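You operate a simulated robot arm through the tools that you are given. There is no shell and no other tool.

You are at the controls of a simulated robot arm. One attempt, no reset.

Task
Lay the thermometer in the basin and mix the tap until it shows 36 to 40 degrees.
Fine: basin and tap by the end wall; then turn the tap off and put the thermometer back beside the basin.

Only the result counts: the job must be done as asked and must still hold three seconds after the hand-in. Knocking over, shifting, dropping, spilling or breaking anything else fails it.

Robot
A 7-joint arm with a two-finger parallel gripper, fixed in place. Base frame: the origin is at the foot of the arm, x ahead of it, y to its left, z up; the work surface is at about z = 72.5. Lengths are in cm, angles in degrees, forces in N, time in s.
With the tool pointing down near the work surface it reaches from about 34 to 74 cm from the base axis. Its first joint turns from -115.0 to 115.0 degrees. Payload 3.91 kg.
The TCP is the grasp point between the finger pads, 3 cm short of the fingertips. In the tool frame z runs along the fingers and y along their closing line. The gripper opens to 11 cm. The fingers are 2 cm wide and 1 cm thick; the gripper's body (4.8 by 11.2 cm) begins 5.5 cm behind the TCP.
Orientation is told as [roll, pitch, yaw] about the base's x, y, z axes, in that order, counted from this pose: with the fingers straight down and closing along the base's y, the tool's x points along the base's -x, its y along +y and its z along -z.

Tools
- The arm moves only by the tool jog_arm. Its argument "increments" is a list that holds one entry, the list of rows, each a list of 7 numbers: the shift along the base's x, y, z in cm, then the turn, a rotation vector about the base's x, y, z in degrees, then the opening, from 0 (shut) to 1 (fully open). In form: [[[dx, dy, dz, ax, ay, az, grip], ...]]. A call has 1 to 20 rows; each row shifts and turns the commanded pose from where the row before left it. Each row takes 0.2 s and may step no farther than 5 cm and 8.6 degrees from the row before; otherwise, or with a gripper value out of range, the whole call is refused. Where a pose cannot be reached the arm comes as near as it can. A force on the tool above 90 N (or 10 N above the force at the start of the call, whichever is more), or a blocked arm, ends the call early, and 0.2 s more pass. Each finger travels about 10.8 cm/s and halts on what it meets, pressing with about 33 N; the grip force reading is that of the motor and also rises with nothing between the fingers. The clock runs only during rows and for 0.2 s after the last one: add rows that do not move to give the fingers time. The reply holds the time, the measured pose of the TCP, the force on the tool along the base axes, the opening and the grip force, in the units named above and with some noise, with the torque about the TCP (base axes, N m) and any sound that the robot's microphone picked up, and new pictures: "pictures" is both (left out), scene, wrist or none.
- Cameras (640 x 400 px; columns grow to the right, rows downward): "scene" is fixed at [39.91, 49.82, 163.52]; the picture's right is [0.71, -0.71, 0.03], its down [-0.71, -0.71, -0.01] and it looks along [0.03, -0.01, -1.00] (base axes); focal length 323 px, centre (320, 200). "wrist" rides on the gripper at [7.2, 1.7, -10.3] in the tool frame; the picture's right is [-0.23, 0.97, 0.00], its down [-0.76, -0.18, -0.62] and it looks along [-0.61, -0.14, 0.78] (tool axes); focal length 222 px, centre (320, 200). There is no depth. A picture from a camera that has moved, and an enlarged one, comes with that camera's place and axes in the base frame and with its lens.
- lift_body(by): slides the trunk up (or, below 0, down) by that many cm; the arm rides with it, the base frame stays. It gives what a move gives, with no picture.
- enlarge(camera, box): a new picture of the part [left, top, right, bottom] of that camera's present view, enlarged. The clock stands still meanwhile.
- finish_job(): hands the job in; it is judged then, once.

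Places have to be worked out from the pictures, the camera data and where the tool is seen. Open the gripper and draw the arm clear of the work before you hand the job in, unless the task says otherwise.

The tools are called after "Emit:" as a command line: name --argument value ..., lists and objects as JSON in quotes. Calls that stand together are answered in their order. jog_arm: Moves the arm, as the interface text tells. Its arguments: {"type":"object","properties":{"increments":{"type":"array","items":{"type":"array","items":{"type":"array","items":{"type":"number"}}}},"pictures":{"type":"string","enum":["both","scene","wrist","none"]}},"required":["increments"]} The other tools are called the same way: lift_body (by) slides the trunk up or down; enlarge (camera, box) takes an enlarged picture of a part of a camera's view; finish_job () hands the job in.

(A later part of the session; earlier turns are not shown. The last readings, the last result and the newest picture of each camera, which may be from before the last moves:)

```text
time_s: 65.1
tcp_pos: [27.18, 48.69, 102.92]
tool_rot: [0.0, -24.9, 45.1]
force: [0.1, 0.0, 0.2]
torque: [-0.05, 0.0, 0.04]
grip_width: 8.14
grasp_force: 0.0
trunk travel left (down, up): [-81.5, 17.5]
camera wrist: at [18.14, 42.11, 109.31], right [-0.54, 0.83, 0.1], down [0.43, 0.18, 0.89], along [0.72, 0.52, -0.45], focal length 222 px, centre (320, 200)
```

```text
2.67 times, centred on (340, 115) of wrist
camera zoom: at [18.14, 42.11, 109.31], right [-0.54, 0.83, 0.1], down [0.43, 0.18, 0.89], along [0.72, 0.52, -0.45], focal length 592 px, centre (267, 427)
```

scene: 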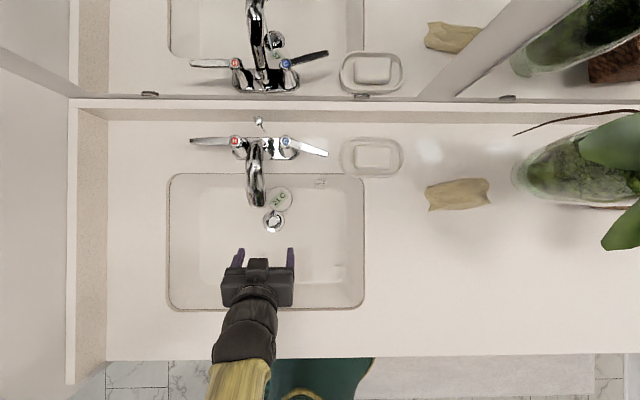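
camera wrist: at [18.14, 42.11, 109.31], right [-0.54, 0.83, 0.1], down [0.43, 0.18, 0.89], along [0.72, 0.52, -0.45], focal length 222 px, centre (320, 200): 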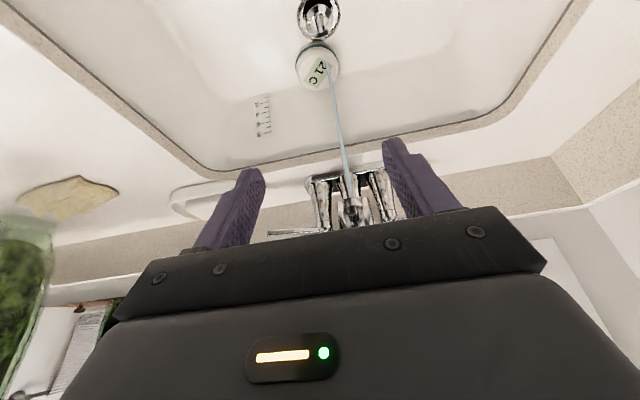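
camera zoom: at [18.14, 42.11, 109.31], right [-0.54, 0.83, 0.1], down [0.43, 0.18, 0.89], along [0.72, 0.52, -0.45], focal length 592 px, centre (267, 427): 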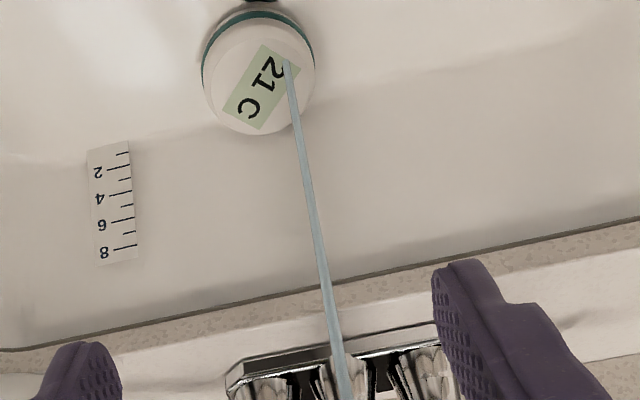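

The display is readable from the scene camera (still 21 C with only cold running). Next is the hot lever, near lever point (34.3, 73.4, 97.5); I'll swing left, away from the spout, and re-orient the tool to yaw -45 with a 30° outward tilt.

Emit:
jog_arm --increments '[[[-0.5, 0.6, 1.5, -5.89, 5.89, 0, 0.5], [-0.5, 0.6, 1.5, -5.89, 5.89, 0, 0.32], [-0.5, 0.6, 1.5, -5.89, 5.89, 0, 0.32], [-0.5, 0.7, 0.3, 0, 0, -8.2, 0.32], [-0.5, 0.7, 0.3, 0, 0, -8.2, 0.32], [-0.5, 0.7, 0.3, 0, 0, -8.2, 0.32], [-0.5, 0.7, 0.3, 0, 0, -8.2, 0.32], [-0.5, 0.7, 0.3, 0, 0, -8.2, 0.32], [-0.5, 0.7, 0.3, 0, 0, -8.2, 0.32], [-0.5, 0.7, 0.3, 0, 0, -8.2, 0.32], [-0.5, 0.7, 0.3, 0, 0, -8.2, 0.32], [-0.5, 0.7, 0.3, 0, 0, -8.2, 0.32], [-0.5, 0.7, 0.3, 0, 0, -8.2, 0.32], [-0.5, 0.7, 0.3, 0, 0, -8.0, 0.32], [0, 0, 0, 5.3, -5.3, 0, 0.32], [0, 0, 0, 5.3, -5.3, 0, 0.32], [0, 0, 0, 5.3, -5.3, 0, 0.32], [0, 0, 0, 5.3, -5.3, 0, 0.32], [0, 0, 0, 0, 0, 0, 0.32]]]'

Emit:
enlarge --camera "scene" --box '[220, 140, 340, 240]'

```text
time_s: 69.1
tcp_pos: [20.17, 58.02, 110.69]
tool_rot: [30.2, 0.1, -45.0]
force: [-0.5, -0.1, -1.0]
torque: [0.01, 0.0, -0.01]
grip_width: 3.5
grasp_force: 0.1
trunk travel left (down, up): [-81.5, 17.5]
camera wrist: at [12.45, 60.57, 120.54], right [0.76, 0.44, 0.49], down [0.21, -0.87, 0.45], along [0.62, -0.24, -0.75], focal length 222 px, centre (320, 200)
```

scene: 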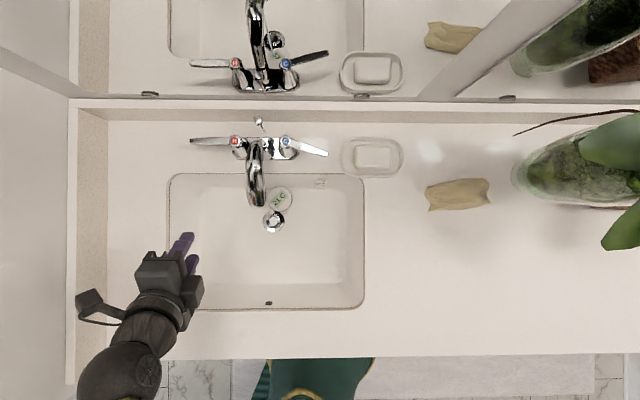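
wrist: 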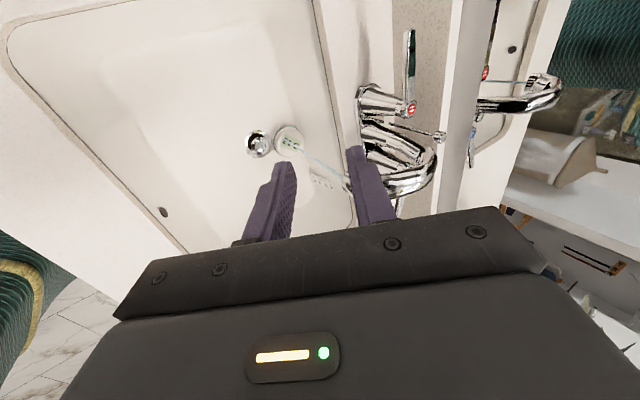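

```text
4.00 times, centred on (280, 190) of scene
camera zoom: at [39.91, 49.82, 163.52], right [0.71, -0.71, 0.03], down [-0.71, -0.71, -0.01], along [0.03, -0.01, -1.0], focal length 1293 px, centre (480, 240)
```

zoom: 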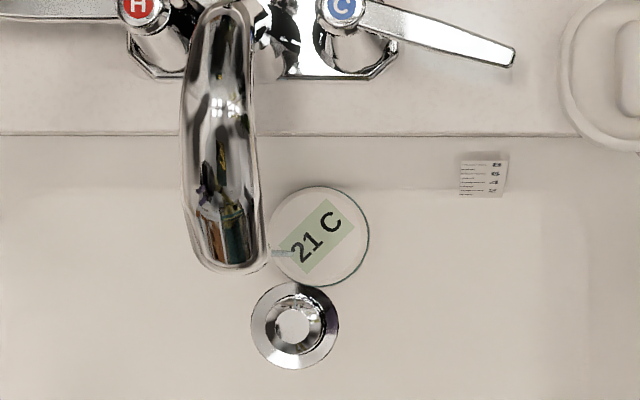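

Still 21 C, so I'll bring in hot water. The H cap and lever tip match my estimates, so I'll move to the approach start point on the lever's tool-axis line.

Emit:
jog_arm --increments '[[[2.76, 3.08, -1.4, 0, 0, 0, 0.32], [2.76, 3.08, -1.4, 0, 0, 0, 0.32], [2.76, 3.08, -1.4, 0, 0, 0, 0.32], [2.76, 3.08, -1.4, 0, 0, 0, 0.32], [0, 0, 0, 0, 0, 0, 0.32]]]'

Emit:
enlarge --camera "wrist" --box '[240, 40, 440, 240]'

```text
time_s: 70.3
tcp_pos: [31.03, 70.24, 105.04]
tool_rot: [30.0, 0.1, -44.8]
force: [0.1, -1.0, -0.1]
torque: [0.0, 0.0, 0.03]
grip_width: 3.54
grasp_force: 0.1
trunk travel left (down, up): [-81.5, 17.5]
camera wrist: at [23.3, 72.75, 114.8], right [0.76, 0.44, 0.49], down [0.21, -0.87, 0.45], along [0.62, -0.24, -0.75], focal length 222 px, centre (320, 200)
```

scene: 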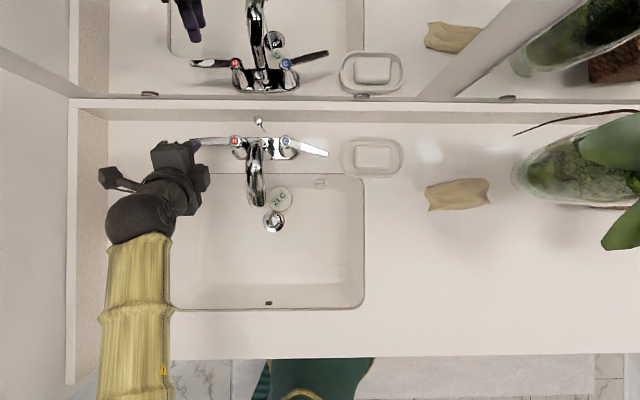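
wrist: 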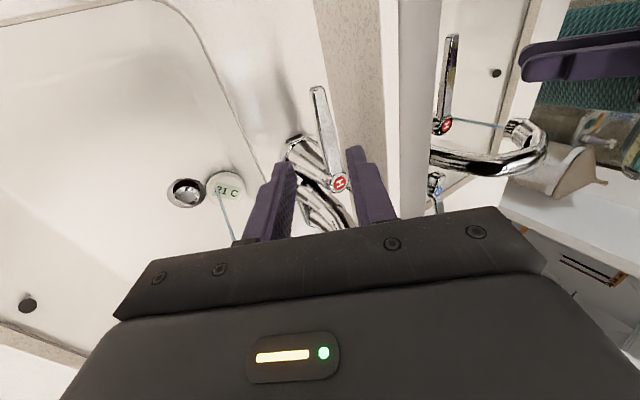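

```text
2.00 times, centred on (340, 140) of wrist
camera zoom: at [23.3, 72.75, 114.8], right [0.76, 0.44, 0.49], down [0.21, -0.87, 0.45], along [0.62, -0.24, -0.75], focal length 444 px, centre (280, 320)
```

zoom: 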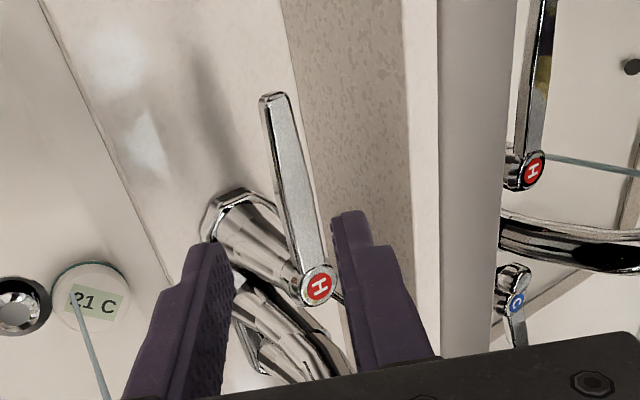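

The lever lies between the fingers along the approach line. I'll advance 5 cm along the tool axis and re-check.

Emit:
jog_arm --increments '[[[0.53, 0.53, -1.3, 0, 0, 0, 0.32], [0.53, 0.53, -1.3, 0, 0, 0, 0.32], [0.35, 0.35, -0.87, 0, 0, 0, 0.32], [0.35, 0.35, -0.87, 0, 0, 0, 0.32], [0, 0, 0, 0, 0, 0, 0.32]]]' --pictures "wrist"

Emit:
enlarge --camera "wrist" --box '[240, 60, 440, 240]'

```text
time_s: 71.5
tcp_pos: [32.77, 72.19, 100.7]
tool_rot: [30.1, 0.1, -45.0]
force: [-0.2, -0.6, -1.2]
torque: [-0.01, 0.0, 0.0]
grip_width: 3.5
grasp_force: 0.0
trunk travel left (down, up): [-81.5, 17.5]
camera wrist: at [25.09, 74.58, 110.5], right [0.76, 0.44, 0.49], down [0.21, -0.87, 0.45], along [0.62, -0.24, -0.75], focal length 222 px, centre (320, 200)
```

wrist: 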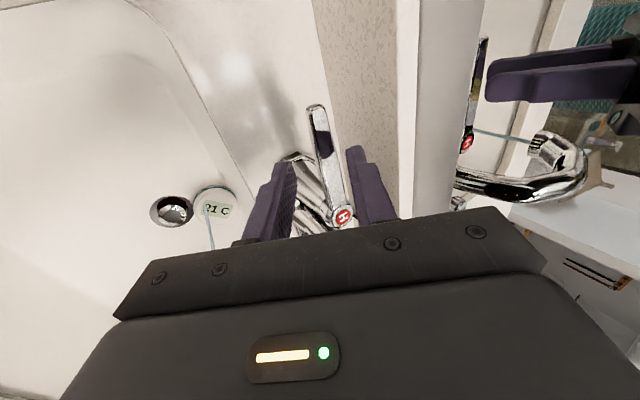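

```text
2.22 times, centred on (340, 150) of wrist
camera zoom: at [25.09, 74.58, 110.5], right [0.76, 0.44, 0.49], down [0.21, -0.87, 0.45], along [0.62, -0.24, -0.75], focal length 494 px, centre (276, 311)
```

zoom: 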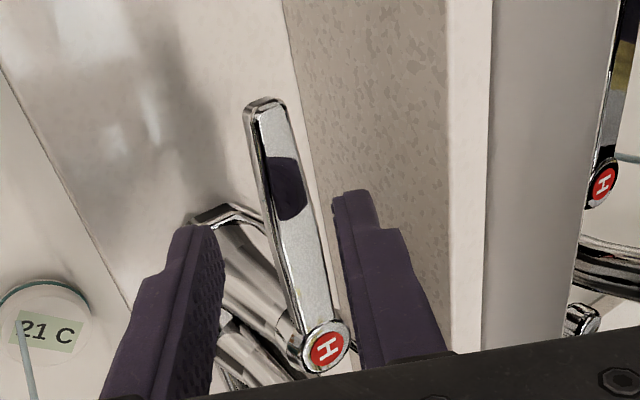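

Well centred. I'll advance the final 2.8 cm so the lever sits between the pads.

Emit:
jog_arm --increments '[[[0.35, 0.35, -0.87, 0, 0, 0, 0.32], [0.35, 0.35, -0.87, 0, 0, 0, 0.32], [0.28, 0.28, -0.69, 0, 0, 0, 0.32], [0, 0, 0, 0, 0, 0, 0.32]]]' --pictures "wrist"

Emit:
enlarge --camera "wrist" --box '[240, 60, 440, 240]'

```text
time_s: 72.5
tcp_pos: [33.73, 72.93, 98.2]
tool_rot: [30.0, 0.0, -44.9]
force: [0.7, -0.5, 0.1]
torque: [0.0, -0.05, -0.02]
grip_width: 3.52
grasp_force: 0.0
trunk travel left (down, up): [-81.5, 17.5]
camera wrist: at [26.08, 75.55, 108.06], right [0.76, 0.44, 0.49], down [0.21, -0.87, 0.45], along [0.62, -0.24, -0.75], focal length 222 px, centre (320, 200)
```

wrist: 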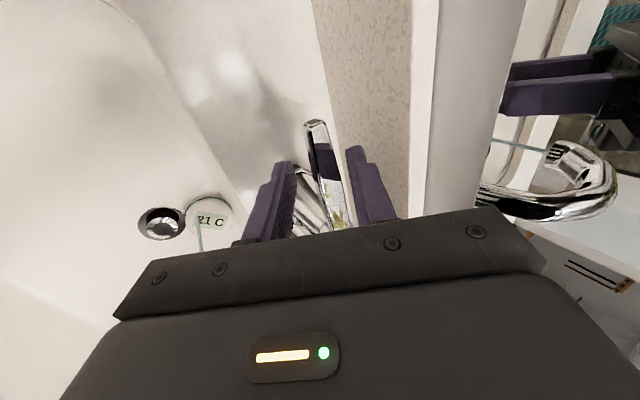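

```text
2.22 times, centred on (340, 150) of wrist
camera zoom: at [26.08, 75.55, 108.06], right [0.76, 0.44, 0.49], down [0.21, -0.87, 0.45], along [0.62, -0.24, -0.75], focal length 494 px, centre (276, 311)
```

zoom: 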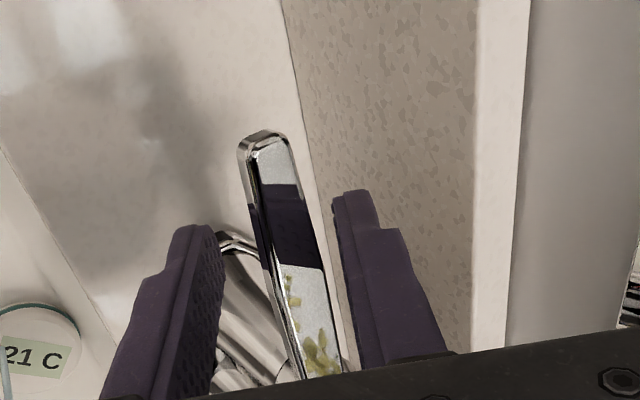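

The hot lever is straddled. I'll pull it about 15° toward the user, turning the tool with it.

Emit:
jog_arm --increments '[[[-0.4, -0.4, 0, 0, 0, 0, 0.32], [-0.28, -0.34, 0, 0, 0, 3.75, 0.32], [-0.28, -0.34, 0, 0, 0, 3.75, 0.32], [-0.27, -0.34, 0, 0, 0, 3.75, 0.32], [-0.26, -0.35, 0, 0, 0, 3.75, 0.32], [0, 0, 0, 0, 0, 0, 0.32], [0, 0, 0, 0, 0, 0, 0.32]]]'

Emit:
enlarge --camera "scene" --box '[180, 120, 340, 240]'

Emit:
enlarge --camera "wrist" --box '[140, 60, 400, 260]'

```text
time_s: 74.1
tcp_pos: [32.45, 71.25, 98.16]
tool_rot: [30.0, 0.1, -30.0]
force: [-0.5, 0.3, 0.4]
torque: [-0.01, 0.02, 0.0]
grip_width: 3.53
grasp_force: 0.0
trunk travel left (down, up): [-81.5, 17.5]
camera wrist: at [24.28, 71.74, 108.01], right [0.62, 0.62, 0.49], down [0.43, -0.78, 0.45], along [0.66, -0.07, -0.75], focal length 222 px, centre (320, 200)
```

scene: 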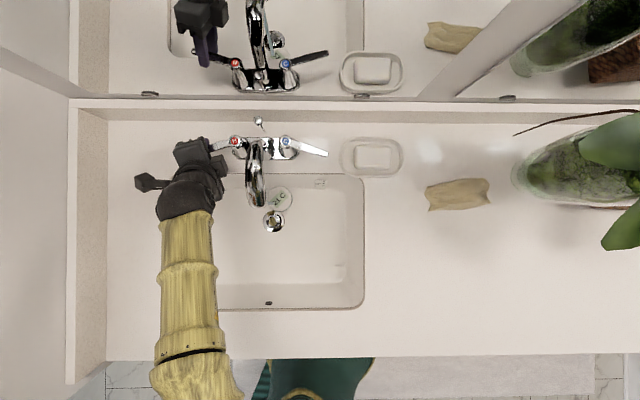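
wrist: 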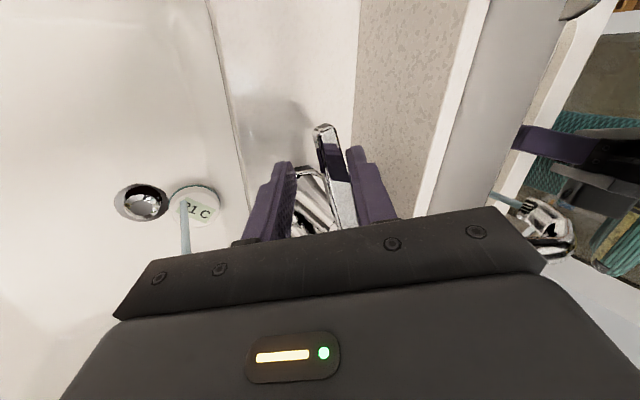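

```text
3.33 times, centred on (260, 180) of scene
camera zoom: at [39.91, 49.82, 163.52], right [0.71, -0.71, 0.03], down [-0.71, -0.71, -0.01], along [0.03, -0.01, -1.0], focal length 1077 px, centre (520, 267)
```

zoom: 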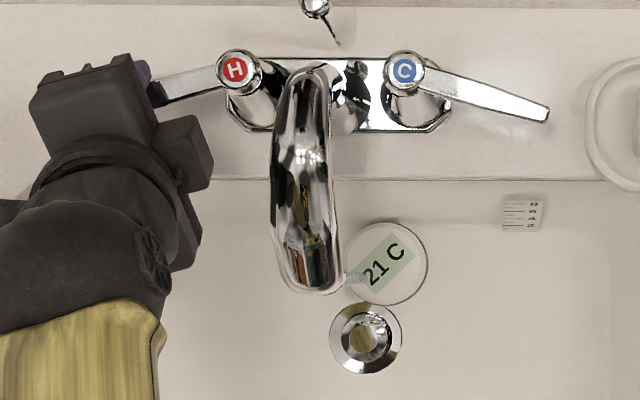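

```text
2.00 times, centred on (270, 160) of wrist
camera zoom: at [24.28, 71.74, 108.01], right [0.62, 0.62, 0.49], down [0.43, -0.78, 0.45], along [0.66, -0.07, -0.75], focal length 444 px, centre (420, 280)
```

zoom: 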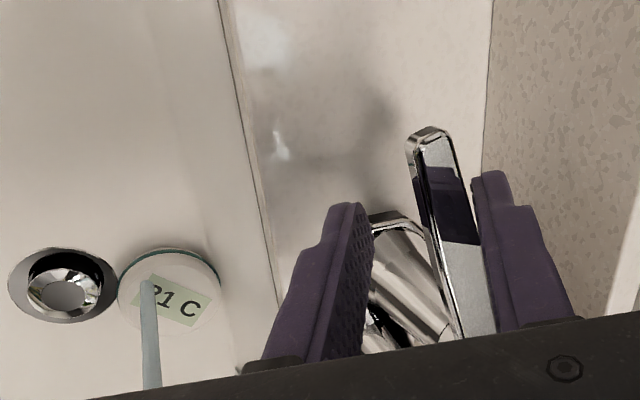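

The hot lever has turned and the stream thickened. I'll hold for three seconds and check the display.

Emit:
jog_arm --increments '[[[0, 0, 0, 0, 0, 0, 0.32], [0, 0, 0, 0, 0, 0, 0.32], [0, 0, 0, 0, 0, 0, 0.32], [0, 0, 0, 0, 0, 0, 0.32], [0, 0, 0, 0, 0, 0, 0.32], [0, 0, 0, 0, 0, 0, 0.32], [0, 0, 0, 0, 0, 0, 0.32], [0, 0, 0, 0, 0, 0, 0.32], [0, 0, 0, 0, 0, 0, 0.32], [0, 0, 0, 0, 0, 0, 0.32], [0, 0, 0, 0, 0, 0, 0.32], [0, 0, 0, 0, 0, 0, 0.32], [0, 0, 0, 0, 0, 0, 0.32], [0, 0, 0, 0, 0, 0, 0.32], [0, 0, 0, 0, 0, 0, 0.32]]]' --pictures "none"

Emit:
enlarge --camera "scene" --box '[180, 120, 340, 240]'

```text
time_s: 77.3
tcp_pos: [32.38, 71.45, 98.23]
tool_rot: [30.0, 0.0, -29.9]
force: [0.3, -0.2, -0.5]
torque: [0.01, -0.01, 0.0]
grip_width: 3.52
grasp_force: 0.0
trunk travel left (down, up): [-81.5, 17.5]
```

```text
3.33 times, centred on (260, 180) of scene
camera zoom: at [39.91, 49.82, 163.52], right [0.71, -0.71, 0.03], down [-0.71, -0.71, -0.01], along [0.03, -0.01, -1.0], focal length 1077 px, centre (520, 267)
```

zoom: 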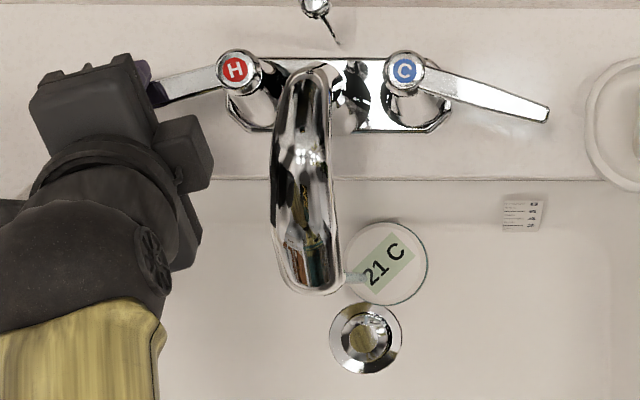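

Still 21 C; the pipe may simply need time to run warm. I'll wait another four seconds and look again.

Emit:
jog_arm --increments '[[[0, 0, 0, 0, 0, 0, 0.32], [0, 0, 0, 0, 0, 0, 0.32], [0, 0, 0, 0, 0, 0, 0.32], [0, 0, 0, 0, 0, 0, 0.32], [0, 0, 0, 0, 0, 0, 0.32], [0, 0, 0, 0, 0, 0, 0.32], [0, 0, 0, 0, 0, 0, 0.32], [0, 0, 0, 0, 0, 0, 0.32], [0, 0, 0, 0, 0, 0, 0.32], [0, 0, 0, 0, 0, 0, 0.32], [0, 0, 0, 0, 0, 0, 0.32], [0, 0, 0, 0, 0, 0, 0.32], [0, 0, 0, 0, 0, 0, 0.32], [0, 0, 0, 0, 0, 0, 0.32], [0, 0, 0, 0, 0, 0, 0.32], [0, 0, 0, 0, 0, 0, 0.32], [0, 0, 0, 0, 0, 0, 0.32], [0, 0, 0, 0, 0, 0, 0.32], [0, 0, 0, 0, 0, 0, 0.32], [0, 0, 0, 0, 0, 0, 0.32]]]' --pictures "scene"

Emit:
enlarge --camera "scene" --box '[240, 160, 340, 240]'

Emit:
enlarge --camera "wrist" --box '[80, 130, 260, 260]'

```text
time_s: 81.5
tcp_pos: [32.4, 71.29, 98.18]
tool_rot: [30.0, -0.1, -29.9]
force: [0.1, 0.1, -0.8]
torque: [0.02, 0.02, 0.02]
grip_width: 3.55
grasp_force: 0.1
trunk travel left (down, up): [-81.5, 17.5]
```

scene: 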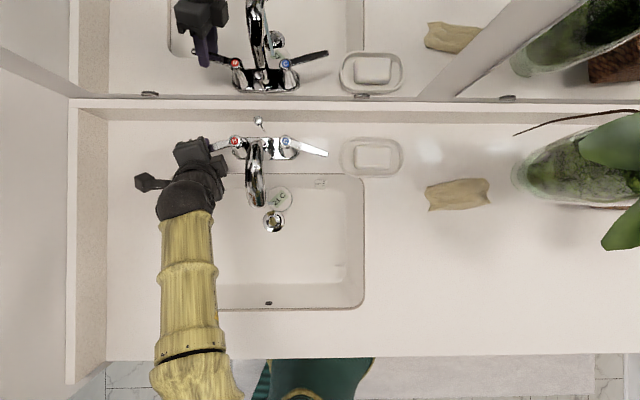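

```text
5.00 times, centred on (290, 200) of scene
camera zoom: at [39.91, 49.82, 163.52], right [0.71, -0.71, 0.03], down [-0.71, -0.71, -0.01], along [0.03, -0.01, -1.0], focal length 1616 px, centre (470, 200)
```

zoom: 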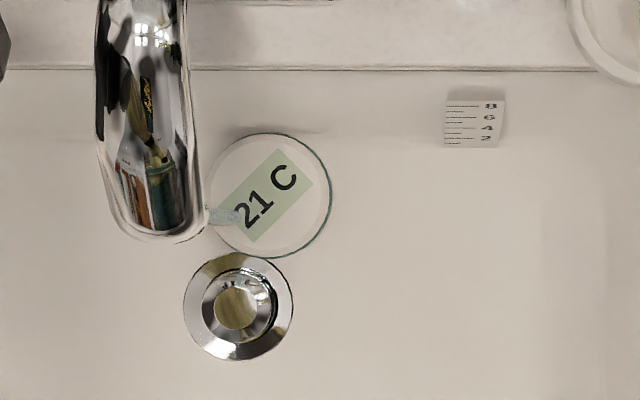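

```text
3.08 times, centred on (170, 195) of wrist
camera zoom: at [24.29, 71.75, 108.02], right [0.62, 0.62, 0.49], down [0.43, -0.78, 0.45], along [0.66, -0.07, -0.75], focal length 684 px, centre (782, 215)
```

zoom: 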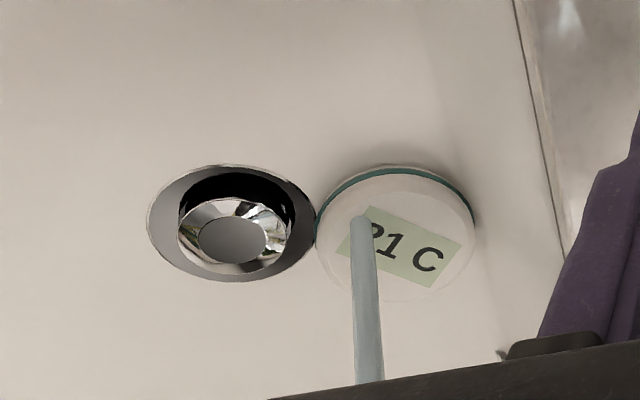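

No reaction and no pool forms. As a quick test I'll open the hot lever further (to roughly 35°) to see whether more flow changes the display or builds up water.

Emit:
jog_arm --increments '[[[-0.21, -0.47, 0, 0, 0, 5, 0.32], [-0.19, -0.48, 0, 0, 0, 5, 0.32], [-0.16, -0.49, 0, 0, 0, 5, 0.32], [-0.14, -0.49, 0, 0, 0, 5, 0.32], [0, 0, 0, 0, 0, 0, 0.32], [0, 0, 0, 0, 0, 0, 0.32], [0, 0, 0, 0, 0, 0, 0.32], [0, 0, 0, 0, 0, 0, 0.32], [0, 0, 0, 0, 0, 0, 0.32], [0, 0, 0, 0, 0, 0, 0.32], [0, 0, 0, 0, 0, 0, 0.32], [0, 0, 0, 0, 0, 0, 0.32]]]'

Emit:
enlarge --camera "scene" --box '[180, 120, 340, 240]'

Emit:
enlarge --camera "wrist" --box '[0, 60, 300, 260]'

```text
time_s: 84.1
tcp_pos: [31.8, 69.24, 98.19]
tool_rot: [30.0, 0.0, -10.0]
force: [1.1, -0.2, 1.1]
torque: [0.01, -0.02, -0.02]
grip_width: 3.53
grasp_force: 0.1
trunk travel left (down, up): [-81.5, 17.5]
camera wrist: at [24.0, 66.99, 108.08], right [0.37, 0.79, 0.49], down [0.67, -0.59, 0.45], along [0.64, 0.16, -0.75], focal length 222 px, centre (320, 200)
```

scene: 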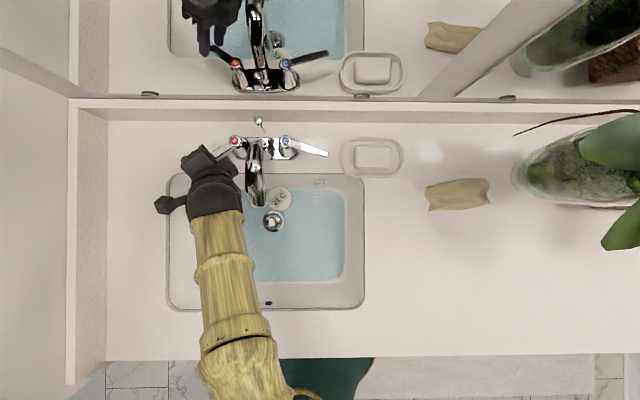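
wrist: 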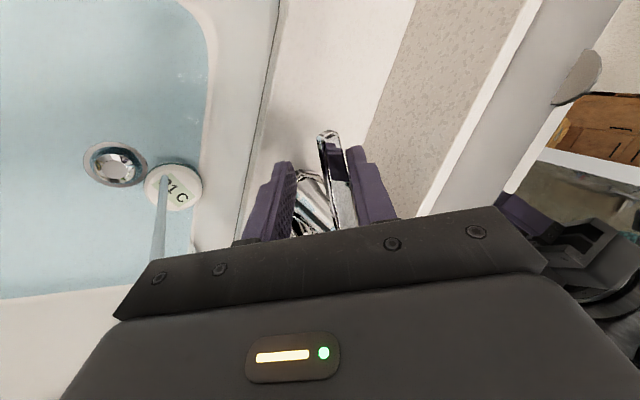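

```text
3.33 times, centred on (260, 180) of scene
camera zoom: at [39.91, 49.82, 163.52], right [0.71, -0.71, 0.03], down [-0.71, -0.71, -0.01], along [0.03, -0.01, -1.0], focal length 1077 px, centre (520, 267)
```

zoom: 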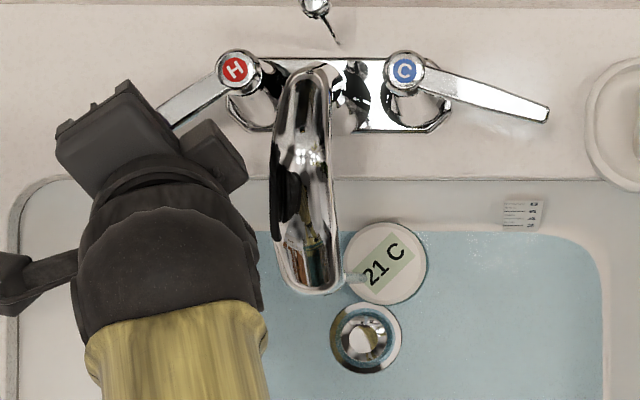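

```text
2.00 times, centred on (150, 160) of wrist
camera zoom: at [24.0, 66.99, 108.08], right [0.37, 0.79, 0.49], down [0.67, -0.59, 0.45], along [0.64, 0.16, -0.75], focal length 444 px, centre (660, 280)
```

zoom: 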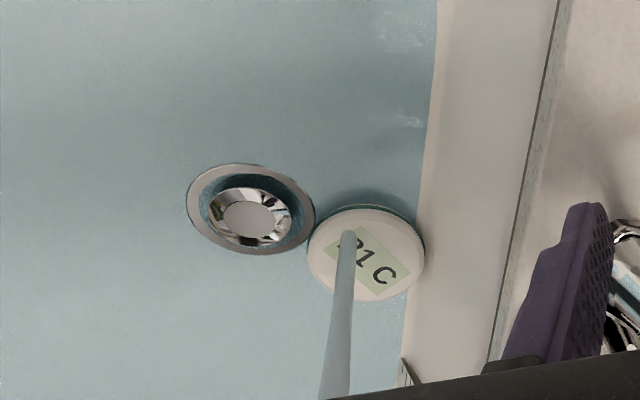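

A pool now forms, since the inflow exceeds the drain. I'll wait a little and check the display and level closely.

Emit:
jog_arm --increments '[[[0, 0, 0, 0, 0, 0, 0.32], [0, 0, 0, 0, 0, 0, 0.32], [0, 0, 0, 0, 0, 0, 0.32], [0, 0, 0, 0, 0, 0, 0.32], [0, 0, 0, 0, 0, 0, 0.32], [0, 0, 0, 0, 0, 0, 0.32], [0, 0, 0, 0, 0, 0, 0.32], [0, 0, 0, 0, 0, 0, 0.32]]]' --pictures "scene"

Emit:
enlarge --camera "scene" --box '[240, 160, 340, 240]'

```text
time_s: 85.9
tcp_pos: [31.73, 69.28, 98.21]
tool_rot: [30.1, 0.1, -9.8]
force: [0.3, -0.8, -0.6]
torque: [0.01, 0.03, 0.0]
grip_width: 3.51
grasp_force: 0.1
trunk travel left (down, up): [-81.5, 17.5]
```

scene: 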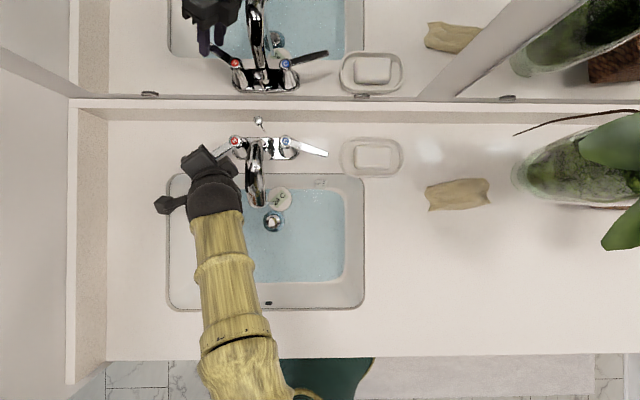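

```text
5.00 times, centred on (290, 200) of scene
camera zoom: at [39.91, 49.82, 163.52], right [0.71, -0.71, 0.03], down [-0.71, -0.71, -0.01], along [0.03, -0.01, -1.0], focal length 1616 px, centre (470, 200)
```

zoom: 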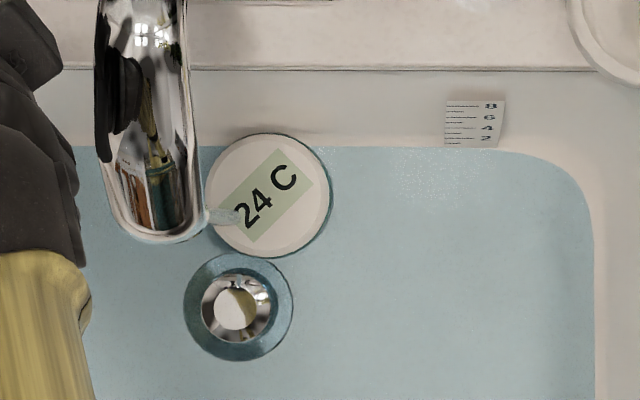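

It works: the display has climbed to 24 C now that water covers the sensor. I'll keep monitoring in short waits.

Emit:
jog_arm --increments '[[[0, 0, 0, 0, 0, 0, 0.32], [0, 0, 0, 0, 0, 0, 0.32], [0, 0, 0, 0, 0, 0, 0.32], [0, 0, 0, 0, 0, 0, 0.32], [0, 0, 0, 0, 0, 0, 0.32], [0, 0, 0, 0, 0, 0, 0.32], [0, 0, 0, 0, 0, 0, 0.32], [0, 0, 0, 0, 0, 0, 0.32]]]' --pictures "scene"

Emit:
enlarge --camera "scene" --box '[240, 160, 340, 240]'

```text
time_s: 87.7
tcp_pos: [31.81, 69.32, 98.32]
tool_rot: [30.0, 0.0, -9.9]
force: [-0.1, 0.3, 0.3]
torque: [0.0, -0.01, 0.0]
grip_width: 3.53
grasp_force: 0.0
trunk travel left (down, up): [-81.5, 17.5]
```

scene: 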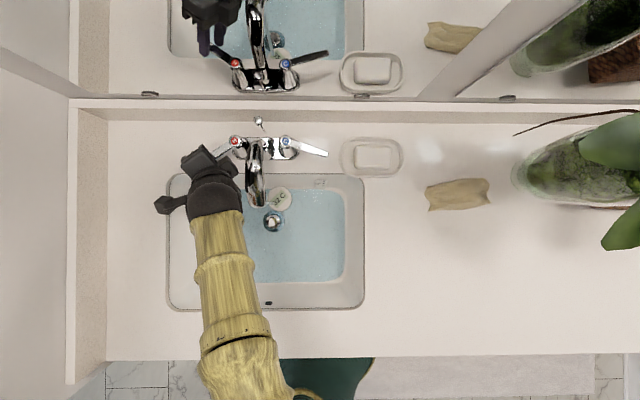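

```text
5.00 times, centred on (290, 200) of scene
camera zoom: at [39.91, 49.82, 163.52], right [0.71, -0.71, 0.03], down [-0.71, -0.71, -0.01], along [0.03, -0.01, -1.0], focal length 1616 px, centre (470, 200)
```

zoom: 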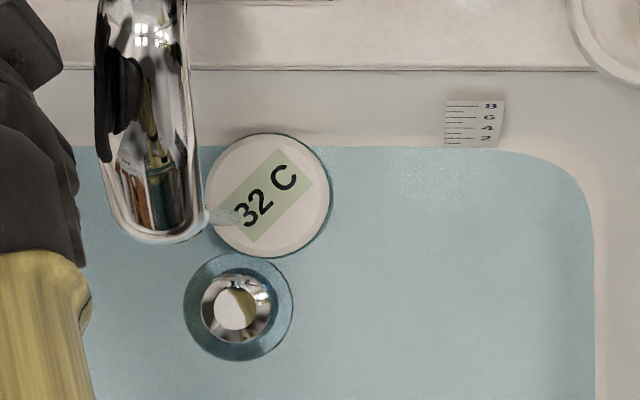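

32 C and climbing. I'll take a short wait to judge where it will settle.

Emit:
jog_arm --increments '[[[0, 0, 0, 0, 0, 0, 0.32], [0, 0, 0, 0, 0, 0, 0.32], [0, 0, 0, 0, 0, 0, 0.32]]]' --pictures "none"

Emit:
enlarge --camera "scene" --box '[240, 160, 340, 240]'

```text
time_s: 88.5
tcp_pos: [31.76, 69.48, 98.31]
tool_rot: [29.9, 0.0, -10.0]
force: [0.6, 0.4, -0.4]
torque: [-0.01, 0.01, -0.02]
grip_width: 3.51
grasp_force: 0.0
trunk travel left (down, up): [-81.5, 17.5]
```

```text
5.00 times, centred on (290, 200) of scene
camera zoom: at [39.91, 49.82, 163.52], right [0.71, -0.71, 0.03], down [-0.71, -0.71, -0.01], along [0.03, -0.01, -1.0], focal length 1616 px, centre (470, 200)
```

zoom: 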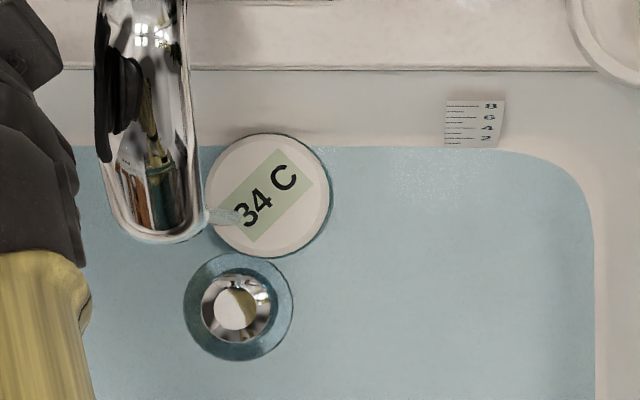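

34 C and the rise is slowing; another short wait.

Emit:
jog_arm --increments '[[[0, 0, 0, 0, 0, 0, 0.32], [0, 0, 0, 0, 0, 0, 0.32], [0, 0, 0, 0, 0, 0, 0.32], [0, 0, 0, 0, 0, 0, 0.32]]]' --pictures "none"

Emit:
enlarge --camera "scene" --box '[240, 160, 340, 240]'

```text
time_s: 89.5
tcp_pos: [31.81, 69.38, 98.18]
tool_rot: [30.1, 0.1, -9.9]
force: [0.4, -0.5, 0.2]
torque: [0.03, -0.03, 0.01]
grip_width: 3.52
grasp_force: 0.1
trunk travel left (down, up): [-81.5, 17.5]
```

```text
5.00 times, centred on (290, 200) of scene
camera zoom: at [39.91, 49.82, 163.52], right [0.71, -0.71, 0.03], down [-0.71, -0.71, -0.01], along [0.03, -0.01, -1.0], focal length 1616 px, centre (470, 200)
```

zoom: 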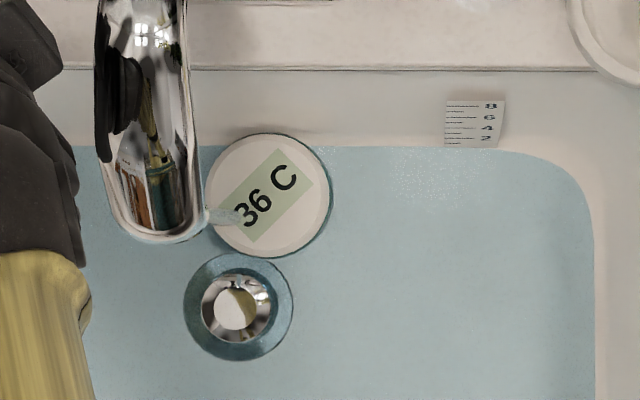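

36 C now, slowing further. I'll keep checking with short waits.

Emit:
jog_arm --increments '[[[0, 0, 0, 0, 0, 0, 0.32], [0, 0, 0, 0, 0, 0, 0.32], [0, 0, 0, 0, 0, 0, 0.32], [0, 0, 0, 0, 0, 0, 0.32]]]' --pictures "none"

Emit:
enlarge --camera "scene" --box '[240, 160, 340, 240]'

```text
time_s: 90.5
tcp_pos: [31.87, 69.37, 98.25]
tool_rot: [30.0, 0.0, -9.9]
force: [0.0, -0.9, 0.5]
torque: [0.02, -0.01, -0.04]
grip_width: 3.52
grasp_force: 0.0
trunk travel left (down, up): [-81.5, 17.5]
```

```text
5.00 times, centred on (290, 200) of scene
camera zoom: at [39.91, 49.82, 163.52], right [0.71, -0.71, 0.03], down [-0.71, -0.71, -0.01], along [0.03, -0.01, -1.0], focal length 1616 px, centre (470, 200)
```

zoom: 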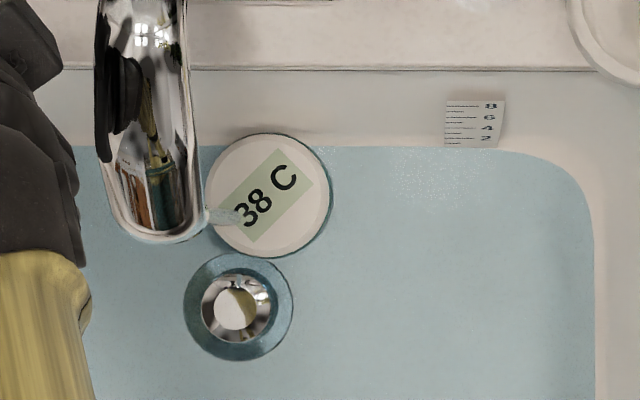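

38 C and still creeping up. I'll take up the slack toward the front finger (without moving the lever yet) so I can trim the hot down if needed, and re-read.

Emit:
jog_arm --increments '[[[0.09, 0.5, 0, 0, 0, 0, 0.32], [0.09, 0.5, 0, 0, 0, 0, 0.32], [0.05, 0.3, 0, 0, 0, 0, 0.32]]]' --pictures "wrist"

Emit:
enlarge --camera "scene" --box '[180, 120, 340, 240]'

Emit:
enlarge --camera "wrist" --box '[220, 90, 420, 240]'

```text
time_s: 91.3
tcp_pos: [32.08, 70.61, 98.21]
tool_rot: [30.0, 0.0, -9.9]
force: [-0.1, 0.3, -0.5]
torque: [0.01, 0.0, 0.01]
grip_width: 3.49
grasp_force: 0.0
trunk travel left (down, up): [-81.5, 17.5]
camera wrist: at [24.24, 68.3, 108.09], right [0.37, 0.79, 0.49], down [0.67, -0.59, 0.45], along [0.64, 0.16, -0.75], focal length 222 px, centre (320, 200)
```

wrist: 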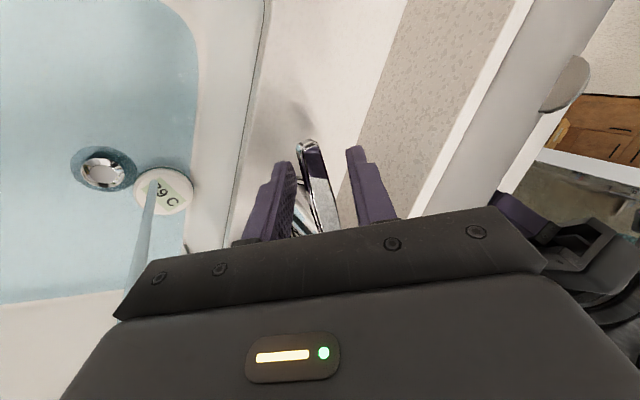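

```text
3.33 times, centred on (260, 180) of scene
camera zoom: at [39.91, 49.82, 163.52], right [0.71, -0.71, 0.03], down [-0.71, -0.71, -0.01], along [0.03, -0.01, -1.0], focal length 1077 px, centre (520, 267)
```

zoom: 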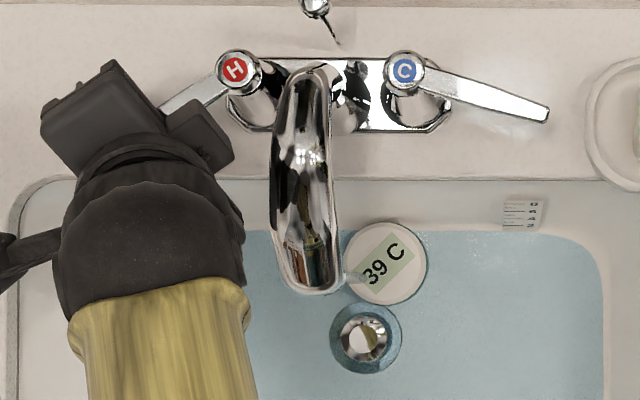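

```text
2.67 times, centred on (320, 165) of wrist
camera zoom: at [24.24, 68.3, 108.09], right [0.37, 0.79, 0.49], down [0.67, -0.59, 0.45], along [0.64, 0.16, -0.75], focal length 592 px, centre (320, 293)
```

zoom: 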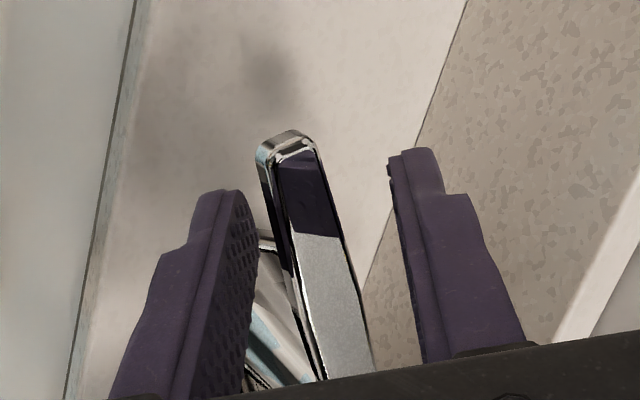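

39 C and the lever is just clear of the front finger. I'll push the hot lever back a few degrees to keep it from exceeding 40.

Emit:
jog_arm --increments '[[[0.06, 0.35, 0, 0, 0, -2, 0.32], [0.07, 0.35, 0, 0, 0, -2, 0.32], [0, 0, 0, 0, 0, 0, 0.32]]]' --pictures "wrist"

Emit:
enlarge --camera "scene" --box '[180, 120, 340, 240]'

Emit:
enlarge --camera "wrist" --box '[220, 90, 420, 240]'

```text
time_s: 92.1
tcp_pos: [32.07, 71.38, 98.25]
tool_rot: [30.0, 0.1, -14.0]
force: [0.2, -0.3, -0.6]
torque: [0.03, 0.04, -0.02]
grip_width: 3.54
grasp_force: 0.1
trunk travel left (down, up): [-81.5, 17.5]
camera wrist: at [24.18, 69.6, 108.17], right [0.42, 0.76, 0.49], down [0.63, -0.64, 0.45], along [0.65, 0.11, -0.75], focal length 222 px, centre (320, 200)
```

wrist: 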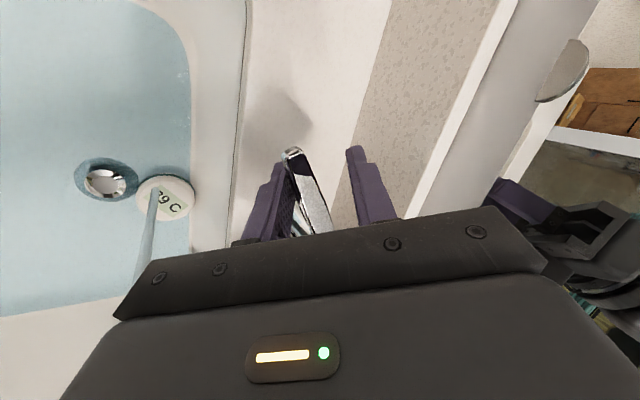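

```text
3.33 times, centred on (260, 180) of scene
camera zoom: at [39.91, 49.82, 163.52], right [0.71, -0.71, 0.03], down [-0.71, -0.71, -0.01], along [0.03, -0.01, -1.0], focal length 1077 px, centre (520, 267)
```

zoom: 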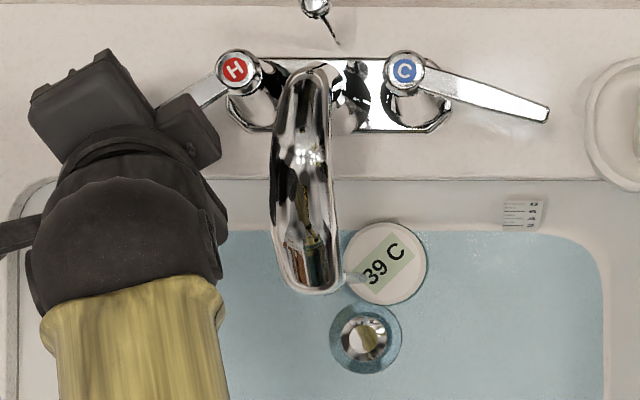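

```text
2.67 times, centred on (320, 165) of wrist
camera zoom: at [24.18, 69.6, 108.17], right [0.42, 0.76, 0.49], down [0.63, -0.64, 0.45], along [0.65, 0.11, -0.75], focal length 592 px, centre (320, 293)
```

zoom: 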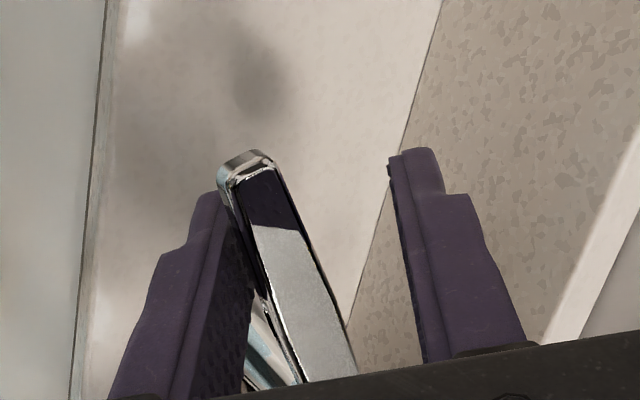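

Display holds at 39. I'll push the lever back slightly more (about 3°) and re-read.

Emit:
jog_arm --increments '[[[0.03, 0.3, 0, 0, 0, -2, 0.32], [0, 0, 0, 0, 0, 0, 0.32], [0, 0, 0, 0, 0, 0, 0.32]]]' --pictures "none"

Emit:
enlarge --camera "scene" --box '[180, 120, 340, 240]'

```text
time_s: 92.9
tcp_pos: [32.01, 71.7, 98.29]
tool_rot: [29.9, 0.0, -16.0]
force: [0.5, -0.2, -0.3]
torque: [-0.01, 0.04, 0.0]
grip_width: 3.54
grasp_force: 0.2
trunk travel left (down, up): [-81.5, 17.5]
```

```text
3.33 times, centred on (260, 180) of scene
camera zoom: at [39.91, 49.82, 163.52], right [0.71, -0.71, 0.03], down [-0.71, -0.71, -0.01], along [0.03, -0.01, -1.0], focal length 1077 px, centre (520, 267)
```

zoom: 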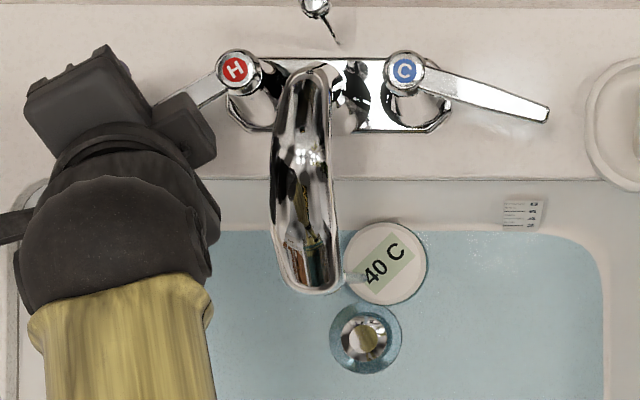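

40 C. I'll push the hot lever back a further ~5°.

Emit:
jog_arm --increments '[[[0.02, 0.3, 0, 0, 0, -2.5, 0.32], [0.02, 0.3, 0, 0, 0, -2.5, 0.32], [0, 0, 0, 0, 0, 0, 0.32]]]' --pictures "wrist"

Emit:
enlarge --camera "scene" --box '[180, 120, 340, 240]'

```text
time_s: 93.7
tcp_pos: [32.2, 72.54, 98.35]
tool_rot: [30.1, 0.1, -21.0]
force: [0.2, -0.9, 0.2]
torque: [0.0, 0.0, 0.01]
grip_width: 3.52
grasp_force: 0.2
trunk travel left (down, up): [-81.5, 17.5]
camera wrist: at [24.02, 71.57, 108.15], right [0.51, 0.71, 0.49], down [0.54, -0.71, 0.45], along [0.66, 0.03, -0.75], focal length 222 px, centre (320, 200)
```

wrist: 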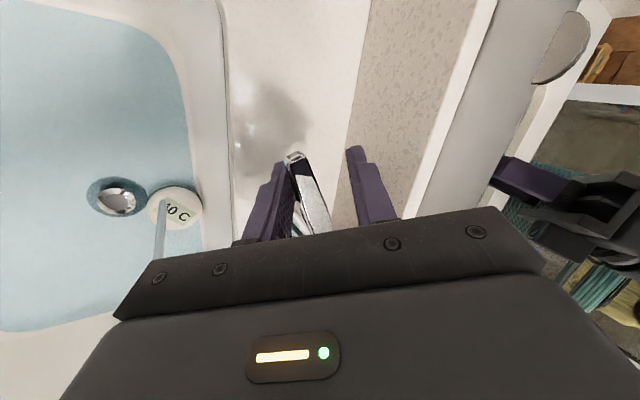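

```text
3.33 times, centred on (260, 180) of scene
camera zoom: at [39.91, 49.82, 163.52], right [0.71, -0.71, 0.03], down [-0.71, -0.71, -0.01], along [0.03, -0.01, -1.0], focal length 1077 px, centre (520, 267)
```

zoom: 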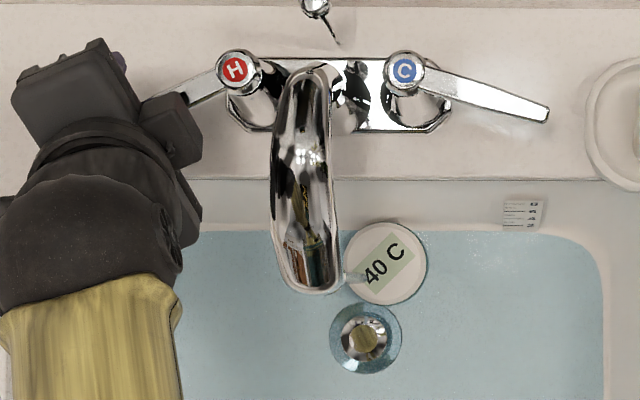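

The lever is now closer to 25° and the display still shows 40. I'll wait one second and re-read.

Emit:
jog_arm --increments '[[[0, 0, 0, 0, 0, 0, 0.32], [0, 0, 0, 0, 0, 0, 0.32], [0, 0, 0, 0, 0, 0, 0.32], [0, 0, 0, 0, 0, 0, 0.32]]]' --pictures "none"

Emit:
enlarge --camera "scene" --box '[180, 120, 340, 240]'

```text
time_s: 94.7
tcp_pos: [32.08, 72.39, 98.25]
tool_rot: [30.0, 0.0, -21.0]
force: [-0.4, -0.8, -0.3]
torque: [0.0, -0.03, 0.0]
grip_width: 3.52
grasp_force: 0.1
trunk travel left (down, up): [-81.5, 17.5]
```

```text
3.33 times, centred on (260, 180) of scene
camera zoom: at [39.91, 49.82, 163.52], right [0.71, -0.71, 0.03], down [-0.71, -0.71, -0.01], along [0.03, -0.01, -1.0], focal length 1077 px, centre (520, 267)
```

zoom: 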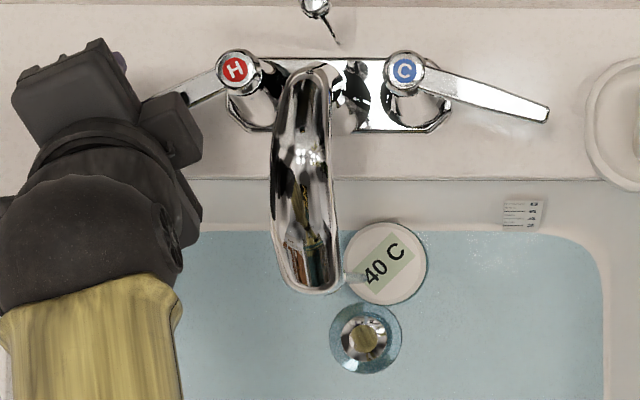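

Holding at 40. I'll push back about 3° more to settle nearer 38.

Emit:
jog_arm --increments '[[[0.05, 0.32, 0, 0, 0, -3, 0.32], [0, 0, 0, 0, 0, 0, 0.32], [0, 0, 0, 0, 0, 0, 0.32], [0, 0, 0, 0, 0, 0, 0.32], [0, 0, 0, 0, 0, 0, 0.32], [0, 0, 0, 0, 0, 0, 0.32]]]' --pictures "wrist"

Emit:
enlarge --camera "scene" --box '[180, 120, 340, 240]'

```text
time_s: 96.1
tcp_pos: [32.07, 72.62, 98.21]
tool_rot: [30.0, 0.0, -23.9]
force: [0.3, -0.1, -0.5]
torque: [0.04, -0.01, -0.02]
grip_width: 3.54
grasp_force: 0.4
trunk travel left (down, up): [-81.5, 17.5]
camera wrist: at [24.04, 72.27, 108.13], right [0.55, 0.68, 0.49], down [0.51, -0.73, 0.45], along [0.66, 0.0, -0.75], focal length 222 px, centre (320, 200)
```

wrist: 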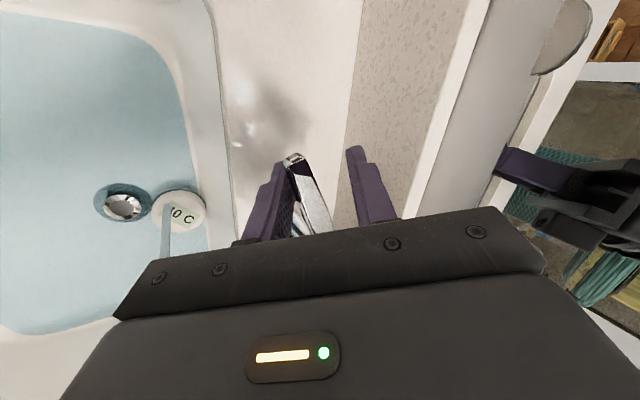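

```text
3.33 times, centred on (260, 180) of scene
camera zoom: at [39.91, 49.82, 163.52], right [0.71, -0.71, 0.03], down [-0.71, -0.71, -0.01], along [0.03, -0.01, -1.0], focal length 1077 px, centre (520, 267)
```

zoom: 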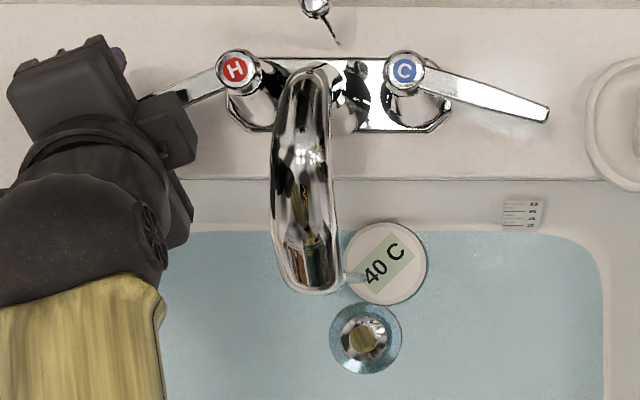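

Still 40 (the pool itself has thermal lag). I'll trim 3° more and wait a bit longer.

Emit:
jog_arm --increments '[[[0.03, 0.33, 0, 0, 0, -3, 0.32], [0, 0, 0, 0, 0, 0, 0.32], [0, 0, 0, 0, 0, 0, 0.32], [0, 0, 0, 0, 0, 0, 0.32], [0, 0, 0, 0, 0, 0, 0.32], [0, 0, 0, 0, 0, 0, 0.32], [0, 0, 0, 0, 0, 0, 0.32], [0, 0, 0, 0, 0, 0, 0.32]]]' --pictures "scene"

Emit:
enlarge --camera "scene" --box '[180, 120, 340, 240]'

```text
time_s: 97.9
tcp_pos: [32.24, 72.92, 98.32]
tool_rot: [30.0, 0.0, -26.8]
force: [0.3, 0.3, 0.3]
torque: [-0.01, 0.01, 0.01]
grip_width: 3.51
grasp_force: 0.0
trunk travel left (down, up): [-81.5, 17.5]
```

scene: 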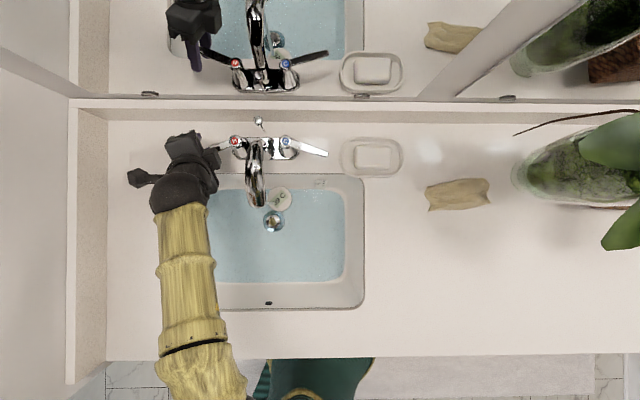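

```text
3.33 times, centred on (260, 180) of scene
camera zoom: at [39.91, 49.82, 163.52], right [0.71, -0.71, 0.03], down [-0.71, -0.71, -0.01], along [0.03, -0.01, -1.0], focal length 1077 px, centre (520, 267)
```

zoom: 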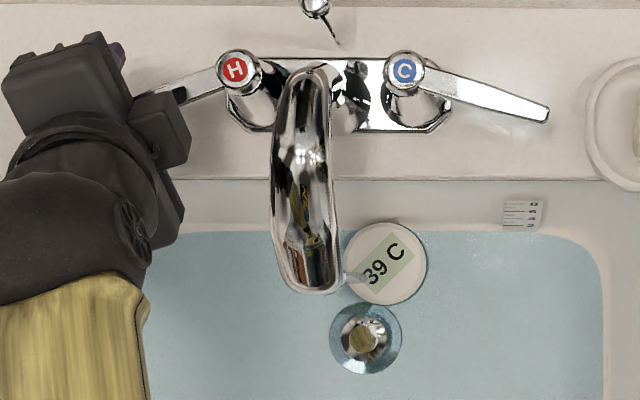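

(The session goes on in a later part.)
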